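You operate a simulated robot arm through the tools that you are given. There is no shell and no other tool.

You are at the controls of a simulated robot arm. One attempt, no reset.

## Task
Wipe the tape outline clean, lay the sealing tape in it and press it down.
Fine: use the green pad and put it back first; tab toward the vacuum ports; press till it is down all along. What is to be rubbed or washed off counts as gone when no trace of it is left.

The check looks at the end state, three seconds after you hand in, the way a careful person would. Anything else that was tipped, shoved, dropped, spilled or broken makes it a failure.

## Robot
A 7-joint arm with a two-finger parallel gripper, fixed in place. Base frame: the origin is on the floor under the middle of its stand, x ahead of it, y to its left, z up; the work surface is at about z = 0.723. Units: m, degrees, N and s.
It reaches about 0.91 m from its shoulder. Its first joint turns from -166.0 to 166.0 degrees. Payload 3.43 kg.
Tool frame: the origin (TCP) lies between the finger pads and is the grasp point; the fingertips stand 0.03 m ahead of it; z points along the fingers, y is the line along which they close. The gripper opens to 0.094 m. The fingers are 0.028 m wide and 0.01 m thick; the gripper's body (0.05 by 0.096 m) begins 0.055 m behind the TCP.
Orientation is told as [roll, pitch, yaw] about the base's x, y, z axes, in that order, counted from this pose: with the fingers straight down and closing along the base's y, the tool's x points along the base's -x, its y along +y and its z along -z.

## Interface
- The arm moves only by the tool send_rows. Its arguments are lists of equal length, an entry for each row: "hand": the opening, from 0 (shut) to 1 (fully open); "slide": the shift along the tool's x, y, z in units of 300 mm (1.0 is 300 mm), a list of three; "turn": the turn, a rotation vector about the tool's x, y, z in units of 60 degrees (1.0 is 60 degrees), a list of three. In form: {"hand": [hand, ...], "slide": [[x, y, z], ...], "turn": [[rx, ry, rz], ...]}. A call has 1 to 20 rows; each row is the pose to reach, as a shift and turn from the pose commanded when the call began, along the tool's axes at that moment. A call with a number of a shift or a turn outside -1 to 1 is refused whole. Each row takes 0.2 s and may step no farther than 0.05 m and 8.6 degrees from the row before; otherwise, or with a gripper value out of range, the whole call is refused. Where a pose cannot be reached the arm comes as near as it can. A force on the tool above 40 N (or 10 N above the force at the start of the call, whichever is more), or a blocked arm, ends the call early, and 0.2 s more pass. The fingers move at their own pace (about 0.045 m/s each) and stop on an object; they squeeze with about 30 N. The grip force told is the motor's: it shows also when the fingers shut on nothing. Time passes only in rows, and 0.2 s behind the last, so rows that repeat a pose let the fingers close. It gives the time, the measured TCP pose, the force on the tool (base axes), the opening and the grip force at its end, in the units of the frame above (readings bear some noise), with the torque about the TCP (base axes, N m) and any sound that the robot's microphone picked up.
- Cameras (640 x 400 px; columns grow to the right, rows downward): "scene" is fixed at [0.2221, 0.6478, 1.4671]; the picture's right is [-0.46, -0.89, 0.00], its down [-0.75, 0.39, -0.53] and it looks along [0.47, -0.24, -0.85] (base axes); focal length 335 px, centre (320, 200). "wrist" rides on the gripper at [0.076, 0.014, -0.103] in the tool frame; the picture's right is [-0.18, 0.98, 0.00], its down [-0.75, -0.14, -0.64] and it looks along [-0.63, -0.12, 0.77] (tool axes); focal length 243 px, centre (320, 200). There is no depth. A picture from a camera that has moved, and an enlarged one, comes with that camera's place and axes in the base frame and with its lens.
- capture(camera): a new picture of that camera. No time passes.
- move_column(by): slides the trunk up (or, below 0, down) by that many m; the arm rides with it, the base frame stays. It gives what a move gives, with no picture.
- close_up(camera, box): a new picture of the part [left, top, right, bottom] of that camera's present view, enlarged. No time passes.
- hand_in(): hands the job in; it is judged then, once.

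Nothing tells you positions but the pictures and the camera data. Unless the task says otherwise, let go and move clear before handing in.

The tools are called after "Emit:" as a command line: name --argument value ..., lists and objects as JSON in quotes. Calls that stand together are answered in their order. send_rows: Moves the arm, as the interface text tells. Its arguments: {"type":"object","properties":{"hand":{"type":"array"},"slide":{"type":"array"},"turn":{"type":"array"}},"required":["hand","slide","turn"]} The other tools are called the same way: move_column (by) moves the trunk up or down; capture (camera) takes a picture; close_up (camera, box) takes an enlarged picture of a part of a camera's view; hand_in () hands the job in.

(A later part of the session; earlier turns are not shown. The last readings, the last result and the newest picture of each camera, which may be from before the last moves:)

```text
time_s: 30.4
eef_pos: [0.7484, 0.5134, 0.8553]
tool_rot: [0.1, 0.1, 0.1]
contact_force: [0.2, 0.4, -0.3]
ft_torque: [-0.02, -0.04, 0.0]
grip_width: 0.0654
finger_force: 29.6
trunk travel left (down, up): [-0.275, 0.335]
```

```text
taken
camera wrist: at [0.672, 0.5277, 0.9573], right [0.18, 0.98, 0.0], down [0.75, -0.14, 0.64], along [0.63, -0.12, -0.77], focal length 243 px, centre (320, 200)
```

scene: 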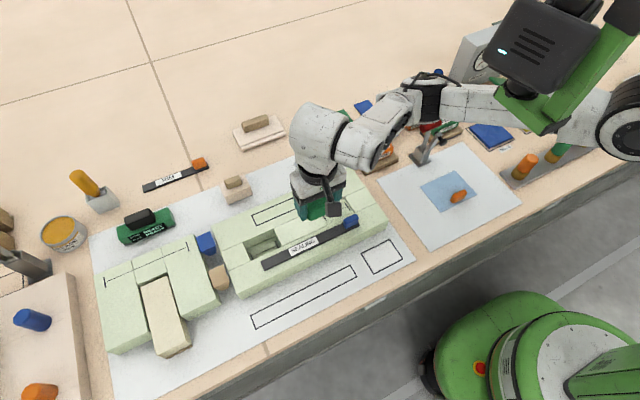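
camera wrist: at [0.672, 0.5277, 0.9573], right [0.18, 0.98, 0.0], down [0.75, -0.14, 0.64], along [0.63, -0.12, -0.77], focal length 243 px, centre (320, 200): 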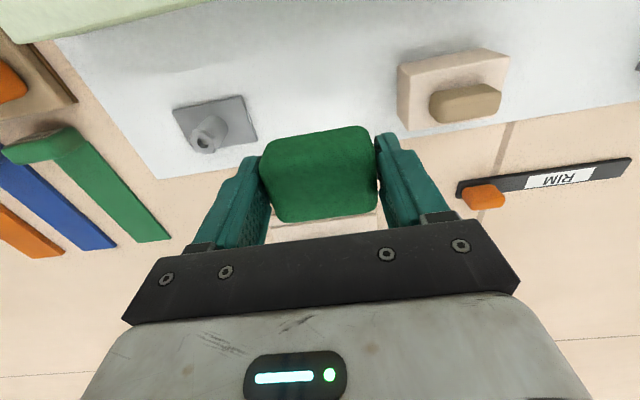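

I'm over the pickup spot. Lowering to the original grasp height.

Emit:
send_rows --hand '[0, 0, 0, 0, 0, 0]' --slide '[[0, 0, 0.1], [0, 0, 0.2], [0, 0, 0.28], [0, 0, 0.315], [0, 0, 0.325], [0, 0, 0.332]]' --turn '[[0, 0, 0], [0, 0, 0], [0, 0, 0], [0, 0, 0], [0, 0, 0], [0, 0, 0]]'

Emit:
capture --camera "wrist"

```text
time_s: 31.8
eef_pos: [0.7477, 0.5158, 0.7575]
tool_rot: [-0.1, 0.1, 0.1]
contact_force: [0.3, -0.1, 0.2]
ft_torque: [-0.03, -0.05, 0.03]
grip_width: 0.0656
finger_force: 29.7
trunk travel left (down, up): [-0.275, 0.335]
```

```text
taken
camera wrist: at [0.671, 0.5285, 0.8605], right [0.18, 0.98, 0.0], down [0.75, -0.14, 0.64], along [0.63, -0.12, -0.77], focal length 243 px, centre (320, 200)
```

wrist: 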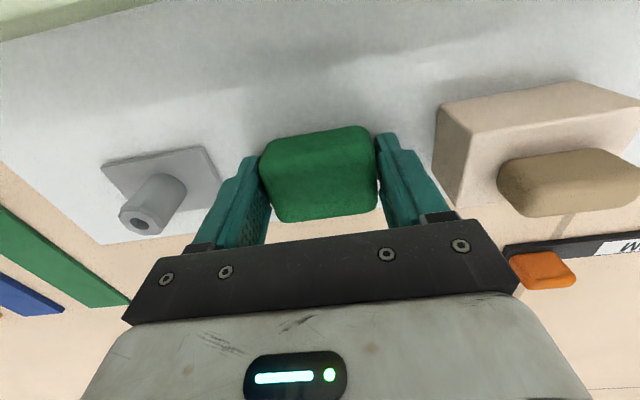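

Almost touching; I'll ease down until light contact, then open.

Emit:
send_rows --hand '[0, 0, 0]' --slide '[[0, 0, 0.002], [0, 0, 0.004], [0, 0, 0.005]]' --turn '[[0, 0, 0], [0, 0, 0], [0, 0, 0]]'

```text
time_s: 32.6
eef_pos: [0.7476, 0.5142, 0.7561]
tool_rot: [0.0, 0.1, 0.0]
contact_force: [0.4, 0.7, 0.1]
ft_torque: [-0.04, -0.03, 0.03]
grip_width: 0.0654
finger_force: 29.6
trunk travel left (down, up): [-0.275, 0.335]
```

Emit:
send_rows --hand '[0, 0, 0]' --slide '[[0, 0, 0.003], [0, 0, 0.006], [0, 0, 0.007]]' --turn '[[0, 0, 0], [0, 0, 0], [0, 0, 0]]'

```text
time_s: 33.4
eef_pos: [0.7489, 0.515, 0.7552]
tool_rot: [0.1, 0.1, 0.0]
contact_force: [-2.6, -3.9, 13.4]
ft_torque: [-0.21, 0.13, 0.0]
grip_width: 0.0655
finger_force: 30.1
trunk travel left (down, up): [-0.275, 0.335]
```

Contact felt. I'll back off half a millimetre and open to 0.86.

Emit:
send_rows --hand '[0, 0.7, 0.86, 0.86, 0.86]' --slide '[[0, 0, -0.003], [0, 0, -0.003], [0, 0, -0.003], [0, 0, -0.003], [0, 0, -0.003]]' --turn '[[0, 0, 0], [0, 0, 0], [0, 0, 0], [0, 0, 0], [0, 0, 0]]'

Emit:
capture --camera "wrist"

Emit:
send_rows --hand '[0.86, 0.86, 0.86, 0.86]' --slide '[[0, 0, -0.08], [0, 0, -0.2], [0, 0, -0.34], [0, 0, -0.48]]' --turn '[[0, 0, 0], [0, 0, 0], [0, 0, 0], [0, 0, 0]]'

Emit:
capture --camera "wrist"

Emit:
close_up --camera "scene" --box '[210, 130, 340, 210]'

```text
time_s: 34.6
eef_pos: [0.7492, 0.5153, 0.7541]
tool_rot: [0.0, 0.1, 0.1]
contact_force: [0.1, 0.7, 0.4]
ft_torque: [-0.03, -0.02, -0.02]
grip_width: 0.081
finger_force: 0.0
trunk travel left (down, up): [-0.275, 0.335]
```

```text
taken
camera wrist: at [0.6716, 0.5287, 0.8574], right [0.18, 0.98, 0.0], down [0.75, -0.14, 0.64], along [0.63, -0.12, -0.77], focal length 243 px, centre (320, 200)
```

wrist: 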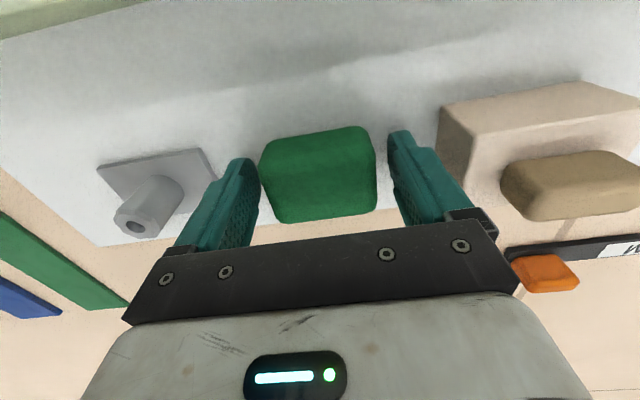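

```text
time_s: 35.6
eef_pos: [0.7475, 0.515, 0.8985]
tool_rot: [-0.2, 0.0, 0.0]
contact_force: [0.7, 0.9, 0.3]
ft_torque: [0.0, -0.01, 0.03]
grip_width: 0.0809
finger_force: 0.0
trunk travel left (down, up): [-0.275, 0.335]
```

```text
taken
camera wrist: at [0.6712, 0.5292, 1.002], right [0.18, 0.98, 0.0], down [0.75, -0.14, 0.64], along [0.63, -0.12, -0.77], focal length 243 px, centre (320, 200)
```

wrist: 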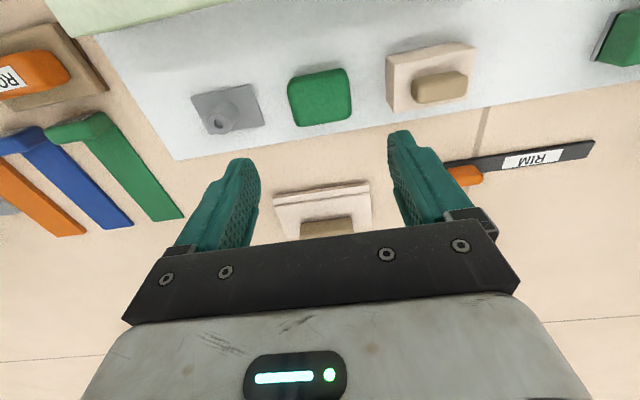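

```text
4.92 times, centred on (275, 170) of scene
camera zoom: at [0.2221, 0.6478, 1.4671], right [-0.46, -0.89, 0.0], down [-0.75, 0.39, -0.53], along [0.47, -0.24, -0.85], focal length 1649 px, centre (542, 348)
```

zoom: 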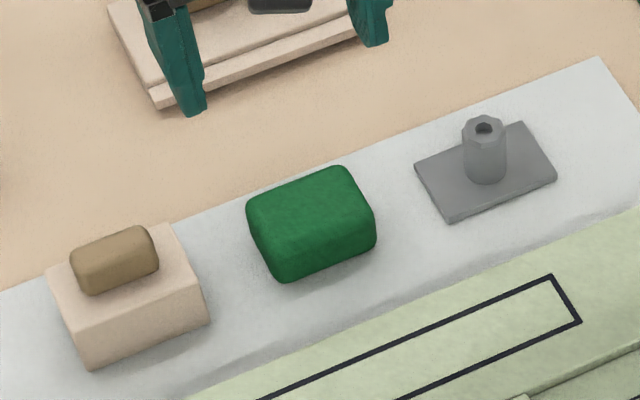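

The pad is back in its spot, within about a millimetre. Next is the sealing tape on the mould block (x≈0.511, y≈0.40–0.64, tab at the −y end); I'll go look at the tab closely.

Emit:
send_rows --hand '[0.86, 0.86, 0.86, 0.86, 0.86, 0.86]' --slide '[[0.12, -0.06, 0], [0.26, -0.12, 0], [0.4, -0.18, 0], [0.54, -0.24, 0], [0.68, -0.3, 0], [0.79, -0.34, 0.0]]' --turn '[[0, 0, 0], [0, 0, 0], [0, 0, 0], [0, 0, 0], [0, 0, 0], [0, 0, 0]]'

Emit:
capture --camera "wrist"

Emit:
close_up --camera "wrist" --box '[260, 50, 460, 175]'

```text
time_s: 37.0
eef_pos: [0.5128, 0.4129, 0.8972]
tool_rot: [-0.1, 0.1, 0.0]
contact_force: [-0.5, -0.9, -0.5]
ft_torque: [0.01, 0.0, -0.02]
grip_width: 0.081
finger_force: 0.1
trunk travel left (down, up): [-0.275, 0.335]
```

```text
taken
camera wrist: at [0.4361, 0.4258, 1.0008], right [0.18, 0.98, 0.0], down [0.75, -0.14, 0.64], along [0.63, -0.12, -0.77], focal length 243 px, centre (320, 200)
```

wrist: 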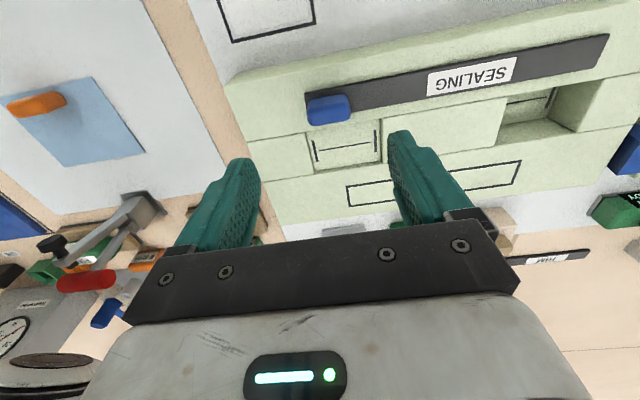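

```text
3.20 times, centred on (360, 112) of wrist
camera zoom: at [0.4361, 0.4258, 1.0008], right [0.18, 0.98, 0.0], down [0.75, -0.14, 0.64], along [0.63, -0.12, -0.77], focal length 776 px, centre (192, 480)
```

zoom: 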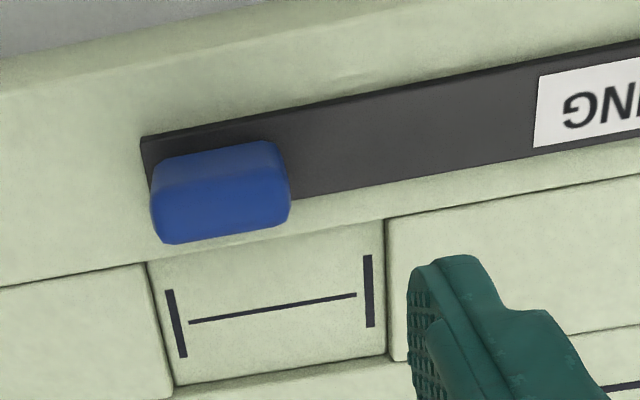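

The tab is roughly 36 mm long in y and sits at about (0.511, 0.420); the strip's top surface is near z≈0.777. I'll come down over the tab and re-check.

Emit:
send_rows --hand '[0.8, 0.75, 0.7]' --slide '[[0.003, 0.023, 0.08], [0.005, 0.023, 0.16], [0.005, 0.023, 0.22]]' --turn '[[0, 0, 0], [0, 0, 0], [0, 0, 0]]'

Emit:
capture --camera "wrist"

Emit:
close_up --camera "wrist" --box '[220, 80, 420, 205]'

Emit:
close_up --camera "scene" --box '[300, 170, 400, 240]'

```text
time_s: 37.8
eef_pos: [0.5112, 0.4196, 0.8365]
tool_rot: [0.1, -0.4, 0.1]
contact_force: [0.8, -0.3, -0.4]
ft_torque: [-0.01, -0.03, -0.03]
grip_width: 0.0659
finger_force: 0.1
trunk travel left (down, up): [-0.275, 0.335]
```

```text
taken
camera wrist: at [0.434, 0.4328, 0.9392], right [0.18, 0.98, 0.0], down [0.75, -0.14, 0.65], along [0.64, -0.12, -0.76], focal length 243 px, centre (320, 200)
```

wrist: 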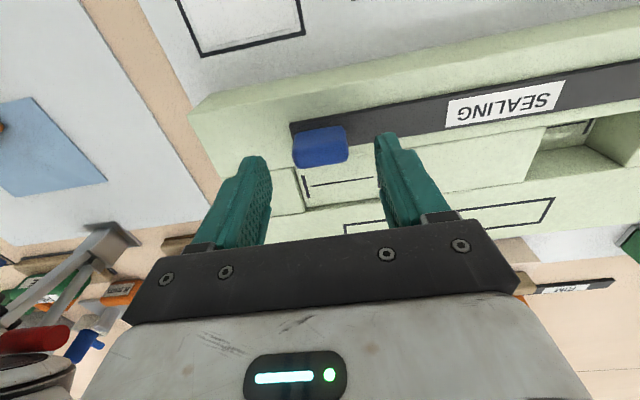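

```text
3.20 times, centred on (320, 142) of wrist
camera zoom: at [0.434, 0.4328, 0.9392], right [0.18, 0.98, 0.0], down [0.75, -0.14, 0.65], along [0.64, -0.12, -0.76], focal length 776 px, centre (320, 384)
```

zoom: 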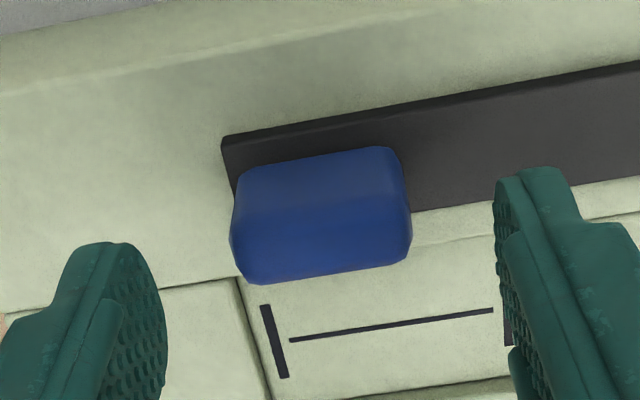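

```text
5.71 times, centred on (350, 205) of scene
camera zoom: at [0.2221, 0.6478, 1.4671], right [-0.46, -0.89, 0.0], down [-0.75, 0.39, -0.53], along [0.47, -0.24, -0.85], focal length 1914 px, centre (149, 171)
```

zoom: 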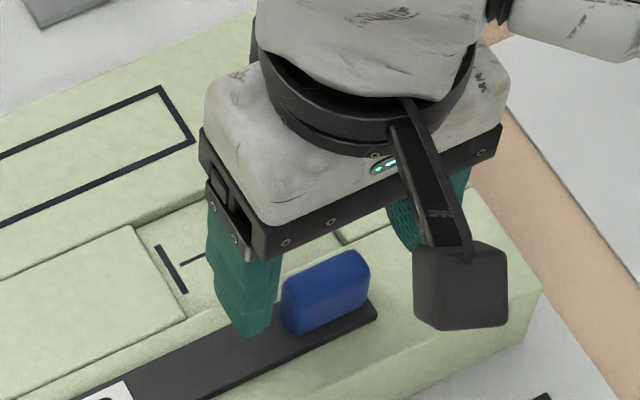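

The tab is centred between the fingers in y. I'll descend so the tips straddle it just above the strip.

Emit:
send_rows --hand '[0.7, 0.7, 0.7, 0.7]' --slide '[[0, 0, 0.03], [0, 0, 0.06], [0, 0, 0.08], [0, 0, 0.08]]' --turn '[[0, 0, 0], [0, 0, 0], [0, 0, 0], [0, 0, 0]]'

Emit:
capture --camera "wrist"

Emit:
close_up --camera "wrist" --box '[220, 80, 420, 205]'

Emit:
close_up --camera "scene" --box '[300, 180, 400, 250]'

```text
time_s: 38.8
eef_pos: [0.5165, 0.4227, 0.8282]
tool_rot: [0.6, -2.6, 0.1]
contact_force: [0.2, 0.6, -1.1]
ft_torque: [-0.03, 0.0, -0.01]
grip_width: 0.0662
finger_force: 0.0
trunk travel left (down, up): [-0.275, 0.335]
```

```text
taken
camera wrist: at [0.4364, 0.4345, 0.928], right [0.18, 0.98, 0.02], down [0.72, -0.15, 0.67], along [0.67, -0.11, -0.74], focal length 243 px, centre (320, 200)
```

wrist: 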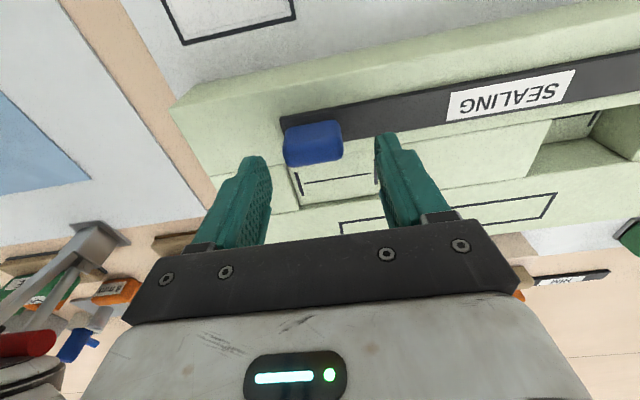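

```text
3.20 times, centred on (320, 142) of wrist
camera zoom: at [0.4364, 0.4345, 0.928], right [0.18, 0.98, 0.02], down [0.72, -0.15, 0.67], along [0.67, -0.11, -0.74], focal length 776 px, centre (320, 384)
```

zoom: 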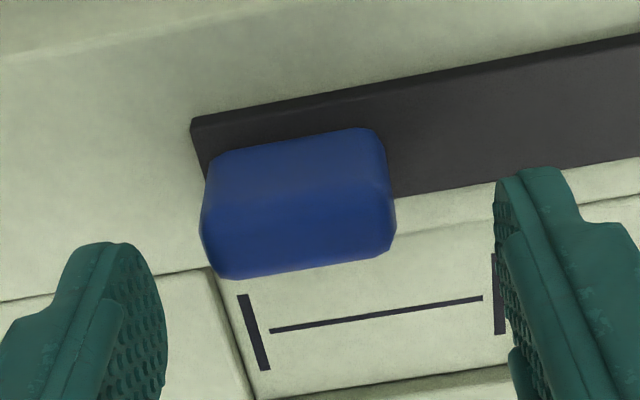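

```text
5.71 times, centred on (350, 215) of scene
camera zoom: at [0.2221, 0.6478, 1.4671], right [-0.46, -0.89, 0.0], down [-0.75, 0.39, -0.53], along [0.47, -0.24, -0.85], focal length 1914 px, centre (149, 114)
```

zoom: 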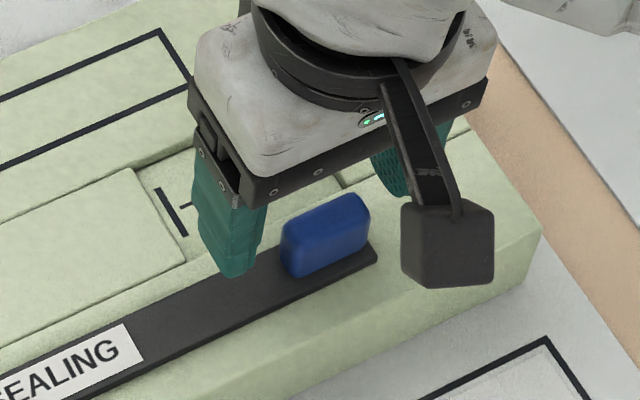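

The arm couldn't complete that descent: it's at z≈0.828 and tilted −2.6°, likely a joint limit in this arm posture. I'll back up and look at the whole arm.

Emit:
send_rows --hand '[0.7, 0.7, 0.7, 0.7]' --slide '[[0, 0, -0.08], [0, 0, -0.16], [0, 0, -0.28], [0, 0, -0.4]]' --turn '[[0, 0, 0], [0, 0, 0], [0, 0, 0], [0, 0, 0]]'

Emit:
capture --camera "scene"

```text
time_s: 39.8
eef_pos: [0.5112, 0.4212, 0.9269]
tool_rot: [0.0, 0.1, 0.1]
contact_force: [0.5, -0.1, -0.4]
ft_torque: [0.02, -0.03, 0.03]
grip_width: 0.0661
finger_force: 0.1
trunk travel left (down, up): [-0.275, 0.335]
```

```text
taken
```

scene: 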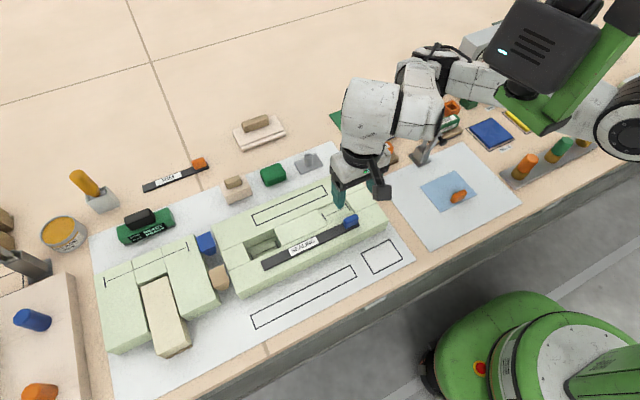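

Upright again at z≈0.927. The posture seems path-dependent (low poses worked when I came in from the +y side), so I'll swing out that way and approach the tab from the outline side.

Emit:
send_rows --hand '[0.7, 0.7, 0.7, 0.7, 0.7, 0.7]' --slide '[[0.05, 0.12, 0], [0.1, 0.25, 0], [0.15, 0.38, 0], [0.2, 0.5, 0.05], [0.25, 0.6, 0.12], [0.27, 0.7, 0.2]]' --turn '[[0, 0, 0], [0, 0, 0], [0, 0, 0], [0, 0, 0], [0, 0, 0], [0, 0, 0]]'

Emit:
send_rows --hand '[0.7, 0.7, 0.7, 0.7, 0.7, 0.7, 0.7, 0.7]' --slide '[[0, -0.1, 0.07], [0, -0.22, 0.1], [0, -0.34, 0.1], [0, -0.46, 0.1], [-0.1, -0.55, 0.1], [-0.18, -0.63, 0.1], [-0.24, -0.68, 0.1], [-0.27, -0.7, 0.1]]' --turn '[[0, 0, 0], [0, 0, 0], [0, 0, 0], [0, 0, 0], [0, 0, 0], [0, 0, 0], [0, 0, 0], [0, 0, 0]]'

Emit:
capture --camera "scene"

```text
time_s: 41.2
eef_pos: [0.4297, 0.6297, 0.8675]
tool_rot: [-0.1, -0.1, 0.0]
contact_force: [0.0, 0.2, 0.6]
ft_torque: [0.02, -0.02, -0.04]
grip_width: 0.0659
finger_force: 0.1
trunk travel left (down, up): [-0.275, 0.335]
```

```text
time_s: 43.0
eef_pos: [0.5124, 0.4216, 0.8383]
tool_rot: [-0.1, 0.1, -0.2]
contact_force: [0.5, 0.3, 0.1]
ft_torque: [0.03, 0.03, -0.01]
grip_width: 0.0659
finger_force: 0.1
trunk travel left (down, up): [-0.275, 0.335]
```

```text
taken
```

scene: 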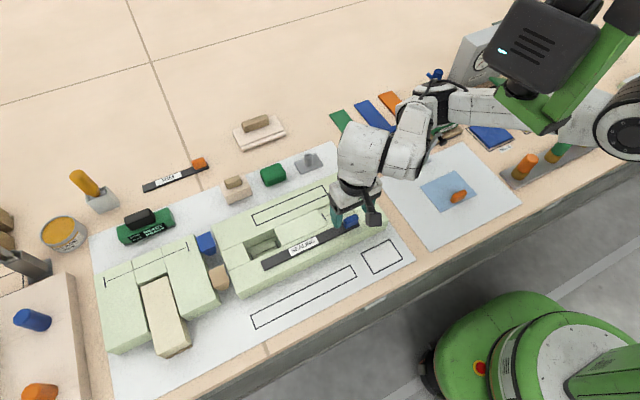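

Good, level at z≈0.838. Trying the last 26 mm of descent from this posture.

Emit:
send_rows --hand '[0.7, 0.7, 0.7, 0.7]' --slide '[[0, 0, 0.03], [0, 0, 0.06], [0, 0, 0.085], [0, 0, 0.085]]' --turn '[[0, 0, 0], [0, 0, 0], [0, 0, 0], [0, 0, 0]]'

Emit:
capture --camera "wrist"

Emit:
close_up --camera "wrist" --box '[220, 80, 420, 205]'

Emit:
close_up --camera "scene" --box '[300, 180, 400, 250]'

```text
time_s: 44.0
eef_pos: [0.5199, 0.4229, 0.8302]
tool_rot: [0.5, -2.3, 0.1]
contact_force: [0.6, -0.2, 0.0]
ft_torque: [0.0, 0.01, 0.01]
grip_width: 0.0659
finger_force: 0.0
trunk travel left (down, up): [-0.275, 0.335]
```

```text
taken
camera wrist: at [0.4377, 0.4359, 0.9294], right [0.18, 0.98, 0.02], down [0.73, -0.15, 0.67], along [0.66, -0.11, -0.74], focal length 243 px, centre (320, 200)
```

wrist: 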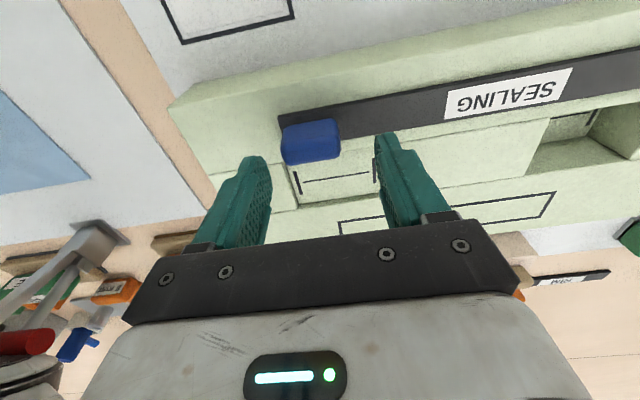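

```text
3.20 times, centred on (320, 142) of wrist
camera zoom: at [0.4377, 0.4359, 0.9294], right [0.18, 0.98, 0.02], down [0.73, -0.15, 0.67], along [0.66, -0.11, -0.74], focal length 776 px, centre (320, 384)
```

zoom: 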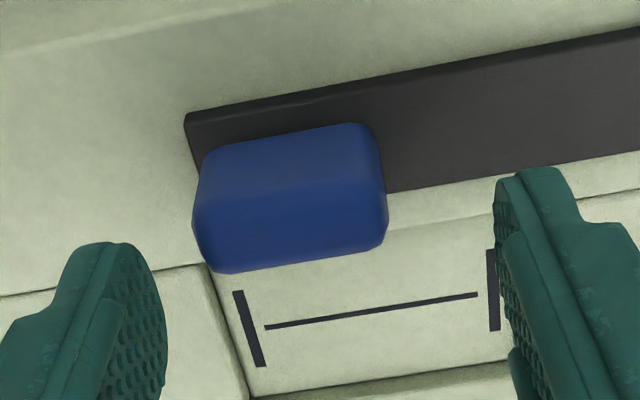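

```text
5.71 times, centred on (350, 215) of scene
camera zoom: at [0.2221, 0.6478, 1.4671], right [-0.46, -0.89, 0.0], down [-0.75, 0.39, -0.53], along [0.47, -0.24, -0.85], focal length 1914 px, centre (149, 114)
```

zoom: 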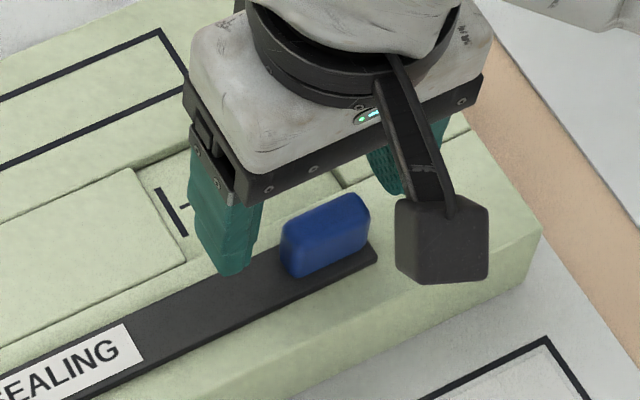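

Same limit, so the shoulder is too high for this spot. I'll rise back to a level pose and lower the trunk by 6 cm instead.

Emit:
send_rows --hand '[0.7, 0.7, 0.7, 0.7]' --slide '[[0, 0, -0.08], [0, 0, -0.16], [0, 0, -0.28], [0, 0, -0.4]]' --turn '[[0, 0, 0], [0, 0, 0], [0, 0, 0], [0, 0, 0]]'

Emit:
move_column --by -0.06

Emit:
capture --camera "scene"

Emit:
capture --camera "wrist"

```text
time_s: 45.0
eef_pos: [0.5137, 0.4178, 0.9338]
tool_rot: [-0.1, 0.1, 0.1]
contact_force: [0.6, 0.2, -0.2]
ft_torque: [0.01, -0.01, 0.0]
grip_width: 0.0658
finger_force: 0.0
trunk travel left (down, up): [-0.275, 0.335]
```

```text
time_s: 46.0
eef_pos: [0.5123, 0.4181, 0.8757]
tool_rot: [-0.1, 0.1, 0.2]
contact_force: [0.3, 0.6, -0.3]
ft_torque: [-0.01, -0.01, 0.01]
grip_width: 0.0658
finger_force: 0.1
trunk travel left (down, up): [-0.215, 0.395]
```

```text
taken
```

scene: 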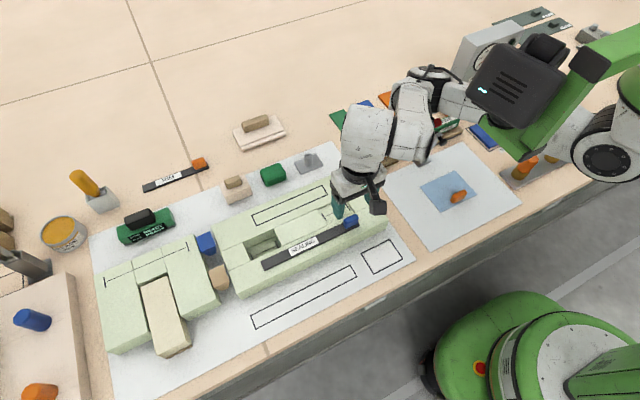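

```text
taken
camera wrist: at [0.4362, 0.4307, 0.9772], right [0.18, 0.98, 0.0], down [0.75, -0.14, 0.64], along [0.63, -0.12, -0.77], focal length 243 px, centre (320, 200)
```

wrist: 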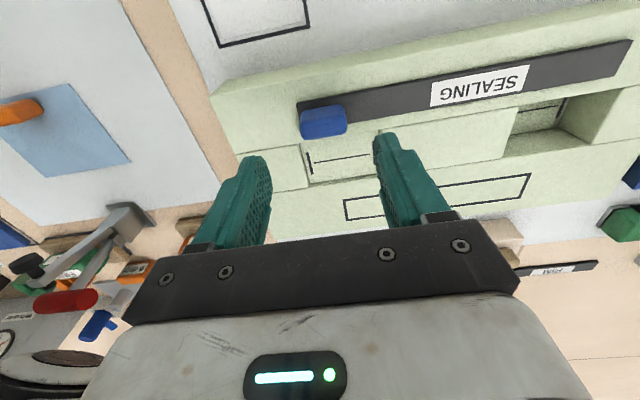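

The trunk went down cleanly. I'll check that the lowered shoulder stays clear of the vial rack, then descend to the tab.

Emit:
close_up --camera "scene" --box '[440, 60, 640, 200]'

Emit:
send_rows --hand '[0.7, 0.7, 0.7, 0.7]' --slide '[[0, 0.005, 0.07], [0, 0.01, 0.13], [0, 0.01, 0.18], [0, 0.01, 0.2]]' --turn '[[0, 0, 0], [0, 0, 0], [0, 0, 0], [0, 0, 0]]'

Emit:
close_up --camera "wrist" --box '[220, 80, 420, 205]'

Emit:
close_up --camera "scene" --box '[300, 180, 400, 250]'

```text
2.86 times, centred on (540, 130) of scene
camera zoom: at [0.2221, 0.6478, 1.4671], right [-0.46, -0.89, 0.0], down [-0.75, 0.39, -0.53], along [0.47, -0.24, -0.85], focal length 957 px, centre (-309, 400)
```

zoom: 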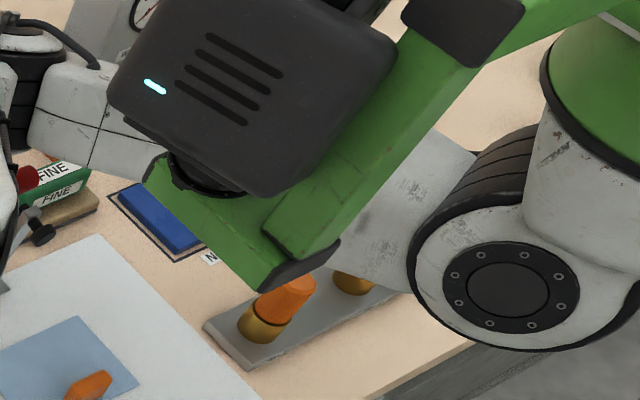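

```text
time_s: 47.0
eef_pos: [0.5148, 0.4238, 0.8304]
tool_rot: [0.7, -2.1, 0.1]
contact_force: [0.4, 0.4, -0.7]
ft_torque: [-0.02, 0.02, -0.02]
grip_width: 0.0656
finger_force: 0.1
trunk travel left (down, up): [-0.215, 0.395]
```

```text
3.20 times, centred on (320, 142) of wrist
camera zoom: at [0.4355, 0.4362, 0.9302], right [0.18, 0.98, 0.02], down [0.73, -0.15, 0.67], along [0.66, -0.11, -0.74], focal length 776 px, centre (320, 384)
```

zoom: 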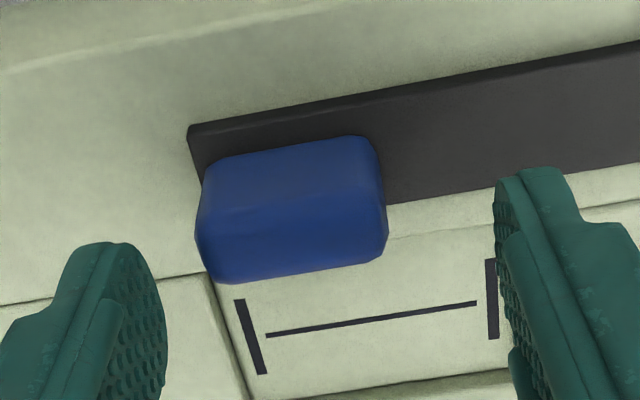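

```text
5.71 times, centred on (350, 215) of scene
camera zoom: at [0.2221, 0.6478, 1.4671], right [-0.46, -0.89, 0.0], down [-0.75, 0.39, -0.53], along [0.47, -0.24, -0.85], focal length 1914 px, centre (149, 114)
```

zoom: 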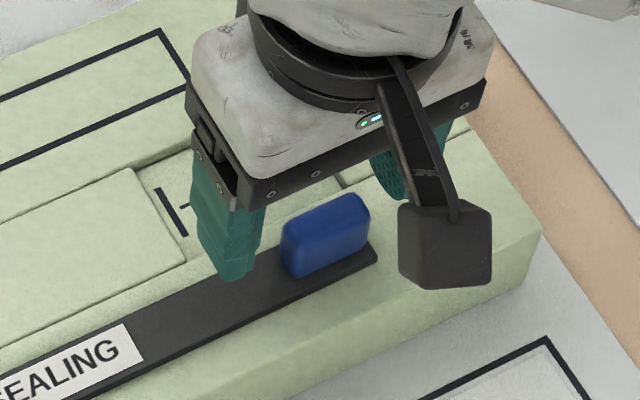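

Same residual at the same absolute height even with the trunk lower, though the tool feels no force. An upstream arm link may be resting on something, so I'll inspect the forearm area before doing anything else.

Emit:
close_up --camera "scene" --box '[330, 60, 500, 190]'

Emit:
capture --camera "scene"

Emit:
capture --camera "wrist"

```text
3.08 times, centred on (415, 125) of scene
camera zoom: at [0.2221, 0.6478, 1.4671], right [-0.46, -0.89, 0.0], down [-0.75, 0.39, -0.53], along [0.47, -0.24, -0.85], focal length 1031 px, centre (28, 431)
```

zoom: 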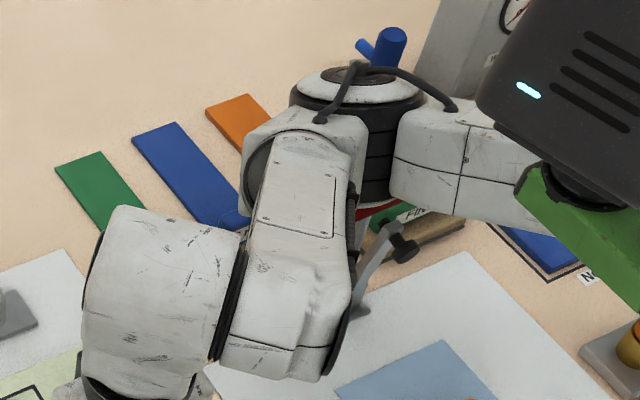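

```text
taken
```

scene: 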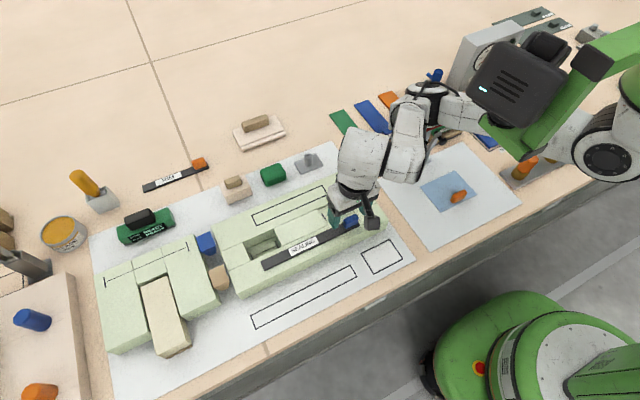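

```text
taken
camera wrist: at [0.4355, 0.4362, 0.9302], right [0.18, 0.98, 0.02], down [0.73, -0.15, 0.67], along [0.66, -0.11, -0.74], focal length 243 px, centre (320, 200)
```

wrist: 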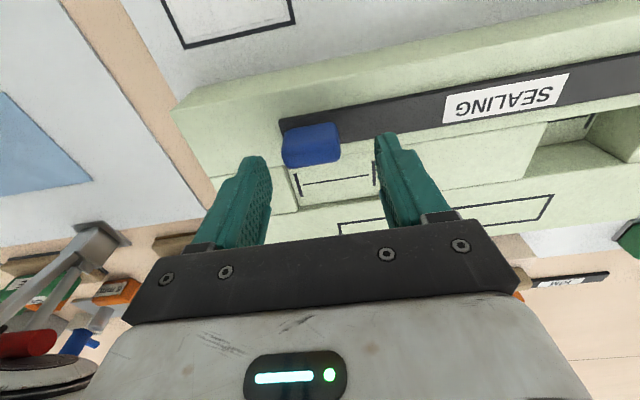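

Nothing seems to be touching and nothing has moved. I'll probe how the deviation depends on height to understand this limit.

Emit:
send_rows --hand '[0.7, 0.7, 0.7]' --slide '[[0, 0, -0.05], [0, 0, -0.0667], [0, 0, -0.0667]]' --turn '[[0, 0, 0], [0, 0, 0], [0, 0, 0]]'

Emit:
send_rows --hand '[0.7, 0.7, 0.7]' --slide '[[0, 0, 0.015], [0, 0, 0.0333], [0, 0, 0.0333]]' --turn '[[0, 0, 0], [0, 0, 0], [0, 0, 0]]'

Emit:
close_up --camera "scene" --box '[280, 120, 440, 240]'

```text
time_s: 47.8
eef_pos: [0.5152, 0.42, 0.837]
tool_rot: [0.2, -0.4, 0.0]
contact_force: [-0.5, 0.2, 0.0]
ft_torque: [0.02, -0.01, -0.01]
grip_width: 0.0657
finger_force: 0.1
trunk travel left (down, up): [-0.215, 0.395]
```

```text
time_s: 48.6
eef_pos: [0.5164, 0.4218, 0.8342]
tool_rot: [0.5, -1.5, 0.0]
contact_force: [-0.4, 0.3, 0.2]
ft_torque: [-0.01, 0.0, 0.01]
grip_width: 0.0657
finger_force: 0.0
trunk travel left (down, up): [-0.215, 0.395]
```

```text
3.33 times, centred on (360, 180) of scene
camera zoom: at [0.2221, 0.6478, 1.4671], right [-0.46, -0.89, 0.0], down [-0.75, 0.39, -0.53], along [0.47, -0.24, -0.85], focal length 1117 px, centre (187, 267)
```

zoom: 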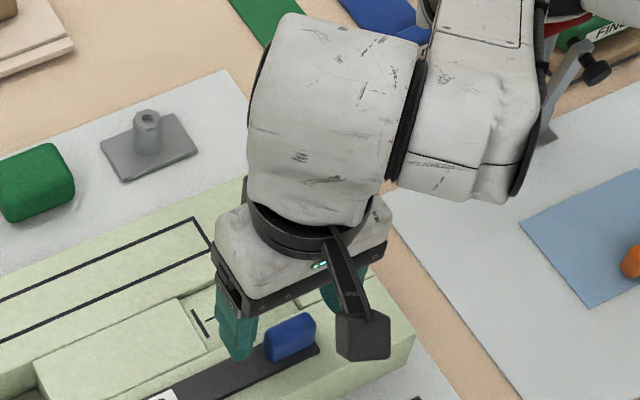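

The onset is at the same absolute height regardless of the trunk, so the elbow drum may be settling onto the toggle clamp's red handle (about (0.63, 0.13, 0.86)). I'll rise immediately, swing away and compare the clamp with its original state.

Emit:
send_rows --hand '[0.7, 0.7, 0.7, 0.7]' --slide '[[0, 0, -0.1], [0, 0, -0.2], [0, 0, -0.32], [0, 0, -0.45]]' --turn '[[0, 0, 0], [0, 0, 0], [0, 0, 0], [0, 0, 0]]'

Emit:
send_rows --hand '[0.7, 0.7, 0.7, 0.7, 0.7, 0.7]' --slide '[[0.05, 0.12, 0], [0.1, 0.25, 0], [0.15, 0.38, 0], [0.2, 0.5, 0], [0.25, 0.62, 0], [0.27, 0.72, 0]]' --turn '[[0, 0, 0], [0, 0, 0], [0, 0, 0], [0, 0, 0], [0, 0, 0], [0, 0, 0]]'

Emit:
capture --camera "scene"

Emit:
close_up --camera "scene" --box '[320, 70, 520, 200]'

```text
time_s: 49.6
eef_pos: [0.5103, 0.4254, 0.9575]
tool_rot: [0.0, 0.1, 0.1]
contact_force: [0.7, 0.0, 0.4]
ft_torque: [0.0, 0.01, 0.01]
grip_width: 0.066
finger_force: 0.1
trunk travel left (down, up): [-0.215, 0.395]
```

```text
time_s: 50.9
eef_pos: [0.5624, 0.5694, 0.9494]
tool_rot: [-0.8, 0.6, -12.1]
contact_force: [0.3, 0.1, 0.4]
ft_torque: [0.05, -0.04, 0.0]
grip_width: 0.0661
finger_force: 0.0
trunk travel left (down, up): [-0.215, 0.395]
stopped in row 6: the arm was blocked; the commanded pose is now the measured one
```

```text
taken
```

scene: 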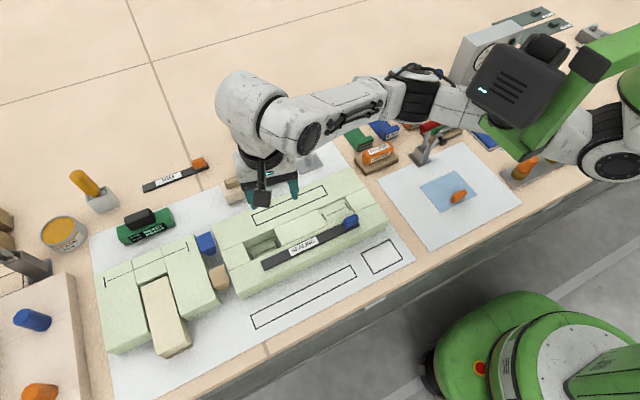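

```text
3.08 times, centred on (420, 135) of scene
camera zoom: at [0.2221, 0.6478, 1.4671], right [-0.46, -0.89, 0.0], down [-0.75, 0.39, -0.53], along [0.47, -0.24, -0.85], focal length 1031 px, centre (12, 400)
```

zoom: 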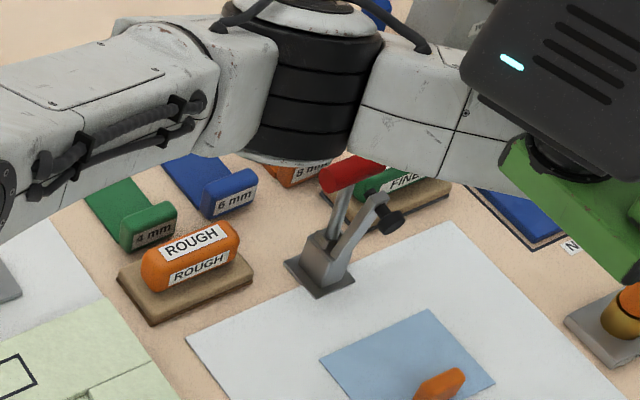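

The arm reports being blocked at (0.562, 0.569, 0.949), though the clamp looks unmoved. I need to find out what it hit, so I'm taking more views before any further motion.

Emit:
capture --camera "wrist"

Emit:
close_up --camera "scene" --box '[380, 40, 640, 200]'

Emit:
close_up --camera "scene" --box '[200, 60, 400, 220]'

```text
taken
camera wrist: at [0.4919, 0.6012, 1.0527], right [0.39, 0.92, -0.02], down [0.72, -0.29, 0.64], along [0.58, -0.26, -0.77], focal length 243 px, centre (320, 200)
```

wrist: 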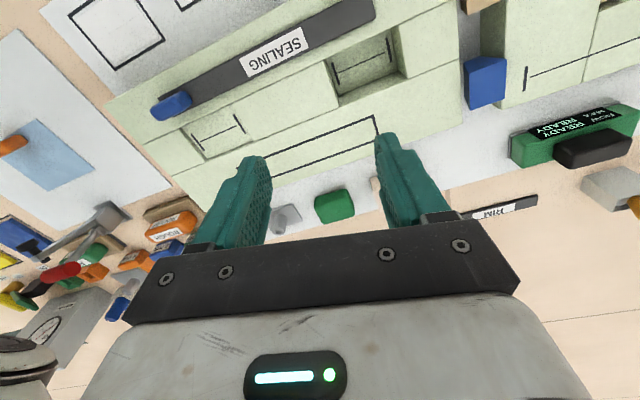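

```text
2.46 times, centred on (510, 120) of scene
camera zoom: at [0.2221, 0.6478, 1.4671], right [-0.46, -0.89, 0.0], down [-0.75, 0.39, -0.53], along [0.47, -0.24, -0.85], focal length 825 px, centre (-148, 397)
```

zoom: 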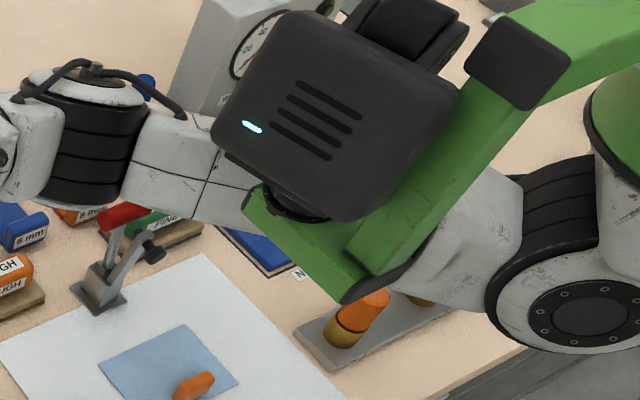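

```text
2.50 times, centred on (300, 140) of scene
camera zoom: at [0.2221, 0.6478, 1.4671], right [-0.46, -0.89, 0.0], down [-0.75, 0.39, -0.53], along [0.47, -0.24, -0.85], focal length 838 px, centre (370, 350)
```

zoom: 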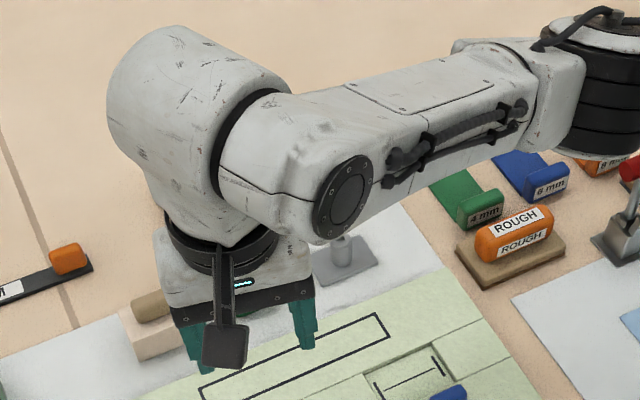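

Triangulating both views puts the elbow drum at about (0.65, 0.19), bottom near z≈0.885, which is only just above the clamp's red handle. Lowering the trunk was the wrong direction, so I'll raise it to lift the elbow straight clear.

Emit:
move_column --by 0.06

Emit:
capture --camera "scene"

Emit:
close_up --camera "scene" --box '[380, 70, 500, 180]'

Emit:
capture --camera "wrist"

```text
time_s: 51.9
eef_pos: [0.5618, 0.5719, 1.0088]
tool_rot: [-0.8, 0.5, -12.1]
contact_force: [-0.1, 0.7, 0.1]
ft_torque: [0.0, -0.01, -0.04]
grip_width: 0.0659
finger_force: 0.0
trunk travel left (down, up): [-0.275, 0.335]
```

```text
taken
```

scene: 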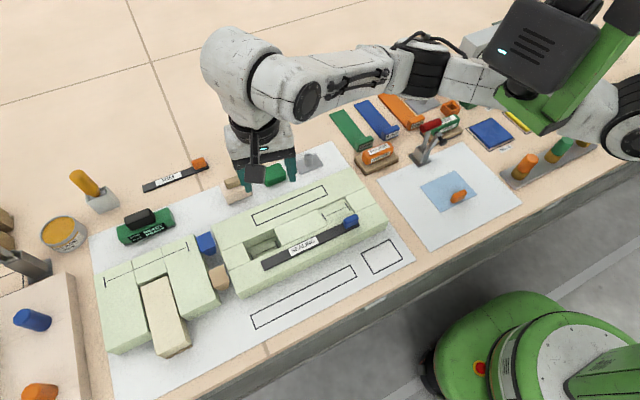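

```text
3.64 times, centred on (440, 125) of scene
camera zoom: at [0.2221, 0.6478, 1.4671], right [-0.46, -0.89, 0.0], down [-0.75, 0.39, -0.53], along [0.47, -0.24, -0.85], focal length 1218 px, centre (-116, 473)
```

zoom: 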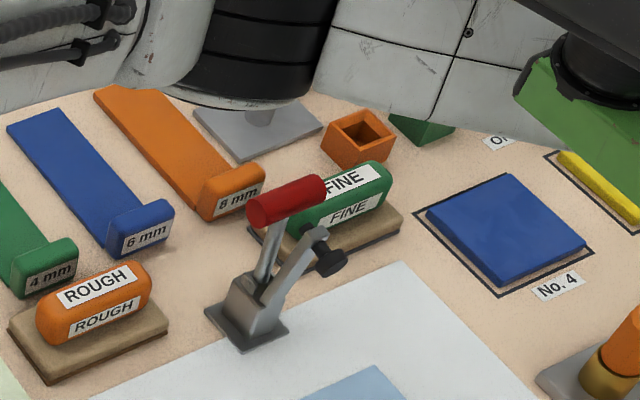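

```text
taken
camera wrist: at [0.4915, 0.6016, 1.1122], right [0.39, 0.92, -0.02], down [0.72, -0.29, 0.64], along [0.58, -0.26, -0.77], focal length 243 px, centre (320, 200)
```

wrist: 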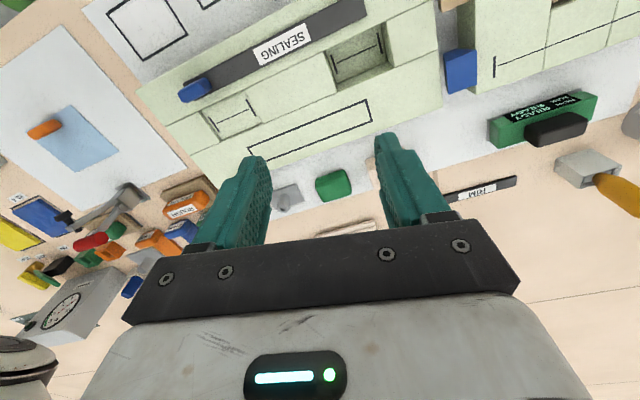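

Everything including the clamp looks unmoved, and the elbow is free. My reading is that at the tab the elbow hangs right over the clamp, so I'll square up the tool here and then raise the trunk to lift the elbow for that reach.

Emit:
send_rows --hand '[0.7, 0.7, 0.7, 0.7]' --slide '[[0, 0, -0.02], [0, 0, -0.04], [0, 0, -0.04], [0, 0, -0.04]]' --turn '[[-0.005, -0.003, -0.07], [-0.01, -0.006, -0.14], [-0.0133, -0.0083, -0.2017], [-0.0133, -0.0083, -0.2017]]'

Emit:
move_column --by 0.15

Emit:
capture --camera "scene"

```text
time_s: 52.9
eef_pos: [0.5626, 0.571, 1.0127]
tool_rot: [-0.3, 0.8, 0.0]
contact_force: [-0.8, -0.1, 0.3]
ft_torque: [-0.02, -0.04, 0.01]
grip_width: 0.0657
finger_force: 0.1
trunk travel left (down, up): [-0.275, 0.335]
```

```text
time_s: 54.6
eef_pos: [0.565, 0.5705, 1.1651]
tool_rot: [-0.3, 0.7, 0.0]
contact_force: [0.3, -0.4, 0.3]
ft_torque: [-0.02, -0.01, 0.01]
grip_width: 0.0657
finger_force: 0.0
trunk travel left (down, up): [-0.425, 0.185]
```

```text
taken
```

scene: 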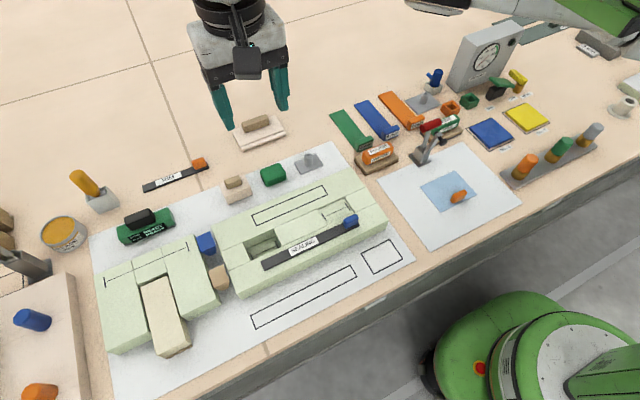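

The view is now wide open and everything on the bench looks undisturbed. I'll come down toward the tab with the trunk 15 cm higher, stopping at z≈0.90 to check the elbow.

Emit:
send_rows --hand '[0.7, 0.7, 0.7, 0.7, 0.7, 0.7, 0.7]' --slide '[[0.03, -0.07, 0.1], [0.06, -0.14, 0.2], [0.09, -0.21, 0.3], [0.12, -0.29, 0.41], [0.15, -0.37, 0.52], [0.17, -0.44, 0.63], [0.18, -0.5, 0.73]]' --turn '[[-0.002, -0.004, 0], [-0.005, -0.0117, 0], [-0.005, -0.0117, 0], [-0.005, -0.0117, 0], [-0.005, -0.0117, 0], [-0.005, -0.0117, 0], [-0.005, -0.0117, 0]]'

Emit:
capture --camera "scene"

Emit:
capture --camera "wrist"

```text
time_s: 56.2
eef_pos: [0.5061, 0.4218, 0.9525]
tool_rot: [0.4, -0.5, 0.1]
contact_force: [0.7, -0.2, -0.9]
ft_torque: [-0.01, -0.03, -0.01]
grip_width: 0.0659
finger_force: 0.1
trunk travel left (down, up): [-0.425, 0.185]
```

```text
taken
```

scene: 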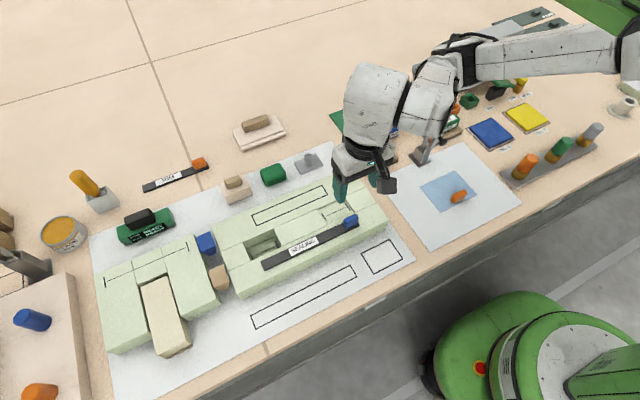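

```text
taken
camera wrist: at [0.4278, 0.4346, 1.0548], right [0.18, 0.98, 0.01], down [0.75, -0.14, 0.65], along [0.64, -0.11, -0.76], focal length 243 px, centre (320, 200)
```

wrist: 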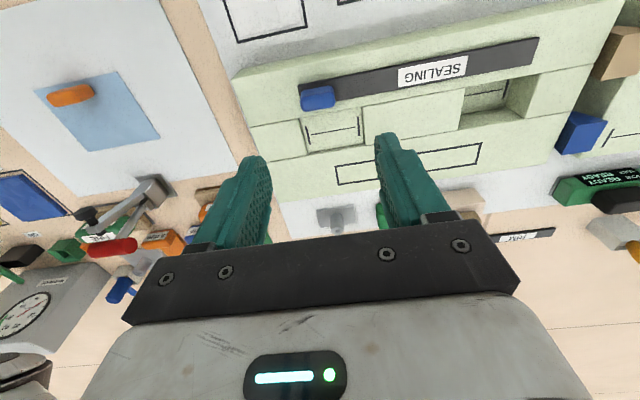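

With the higher trunk the limit shows up even earlier (already 0.5° off at z≈0.95), so it's a wrist-flex limit and the trunk is best near its original height. The arm relieves it by pitching slightly negative, which is harmless for closing along y, so I'll return the trunk and approach with a deliberate −8° pitch.

Emit:
send_rows --hand '[0.7, 0.7, 0.7, 0.7]' --slide '[[0, 0, -0.1], [0, 0, -0.2], [0, 0, -0.3], [0, 0, -0.4]]' --turn '[[0, 0, 0], [0, 0, 0], [0, 0, 0], [0, 0, 0]]'

Emit:
move_column --by -0.15

Emit:
capture --camera "scene"

```text
time_s: 57.2
eef_pos: [0.5039, 0.4225, 1.072]
tool_rot: [0.4, -0.5, 0.2]
contact_force: [-0.4, -0.6, 0.7]
ft_torque: [0.02, 0.01, 0.0]
grip_width: 0.0659
finger_force: 0.0
trunk travel left (down, up): [-0.425, 0.185]
```

```text
time_s: 59.0
eef_pos: [0.5042, 0.4224, 0.9213]
tool_rot: [0.3, -0.5, 0.1]
contact_force: [-0.2, -1.4, 0.4]
ft_torque: [0.0, 0.0, -0.01]
grip_width: 0.0659
finger_force: 0.1
trunk travel left (down, up): [-0.275, 0.335]
```

```text
taken
```

scene: 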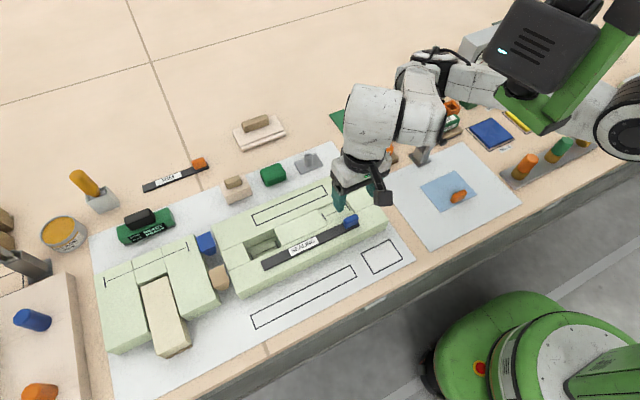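

The 0.4/−0.5° offset persisted even high up, so it was just my commanded orientation, not a limit; the raised-trunk idea is therefore still untested. I'll correct the orientation and raise the trunk 15 cm again.

Emit:
send_rows --hand '[0.7, 0.7]' --slide '[[-0.02, 0, 0], [-0.0233, -0.003, 0]]' --turn '[[0.0058, 0.0083, 0.0025], [0.0058, 0.0083, 0.0025]]'

Emit:
move_column --by 0.15

Emit:
send_rows --hand '[0.7, 0.7, 0.7, 0.7, 0.7]' --slide '[[0, 0, 0.14], [0, 0, 0.28], [0, 0, 0.42], [0, 0, 0.54], [0, 0, 0.6]]' --turn '[[0, 0, 0], [0, 0, 0], [0, 0, 0], [0, 0, 0], [0, 0, 0]]'

Emit:
capture --camera "scene"

Emit:
capture --camera "wrist"

```text
time_s: 59.5
eef_pos: [0.5118, 0.421, 0.9224]
tool_rot: [0.0, -0.1, 0.0]
contact_force: [-0.7, -0.4, 0.9]
ft_torque: [0.01, -0.03, 0.02]
grip_width: 0.0655
finger_force: 0.1
trunk travel left (down, up): [-0.275, 0.335]
```

```text
time_s: 61.3
eef_pos: [0.5116, 0.4213, 1.0714]
tool_rot: [-0.1, -0.1, 0.0]
contact_force: [1.0, -0.7, 0.8]
ft_torque: [0.0, 0.01, -0.01]
grip_width: 0.0658
finger_force: 0.1
trunk travel left (down, up): [-0.425, 0.185]
```

```text
time_s: 62.5
eef_pos: [0.5135, 0.4207, 0.8904]
tool_rot: [0.1, -0.1, 0.0]
contact_force: [0.8, -0.8, 0.6]
ft_torque: [0.0, -0.03, -0.01]
grip_width: 0.0658
finger_force: 0.1
trunk travel left (down, up): [-0.425, 0.185]
```

```text
taken
```

scene: 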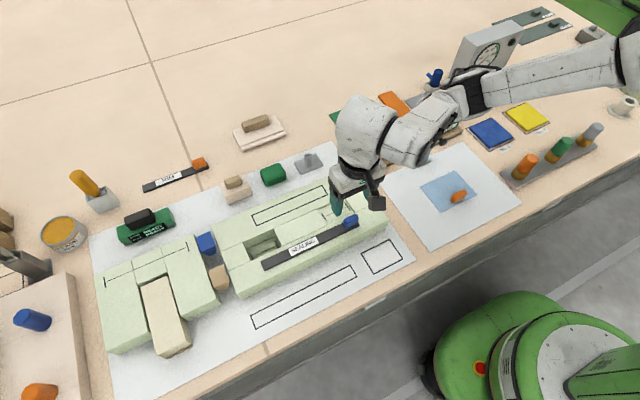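

```text
taken
camera wrist: at [0.4369, 0.4347, 0.9924], right [0.18, 0.98, 0.0], down [0.75, -0.14, 0.64], along [0.63, -0.12, -0.77], focal length 243 px, centre (320, 200)
```

wrist: 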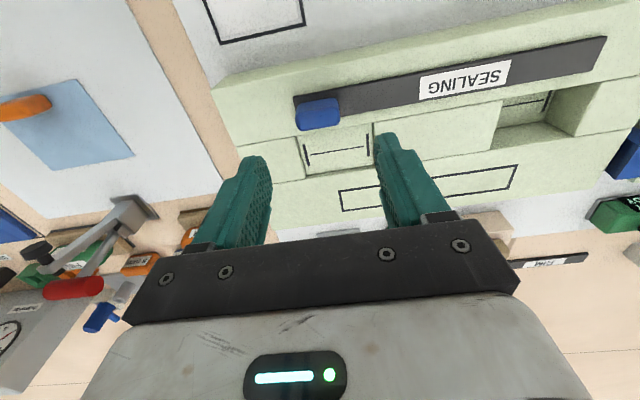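

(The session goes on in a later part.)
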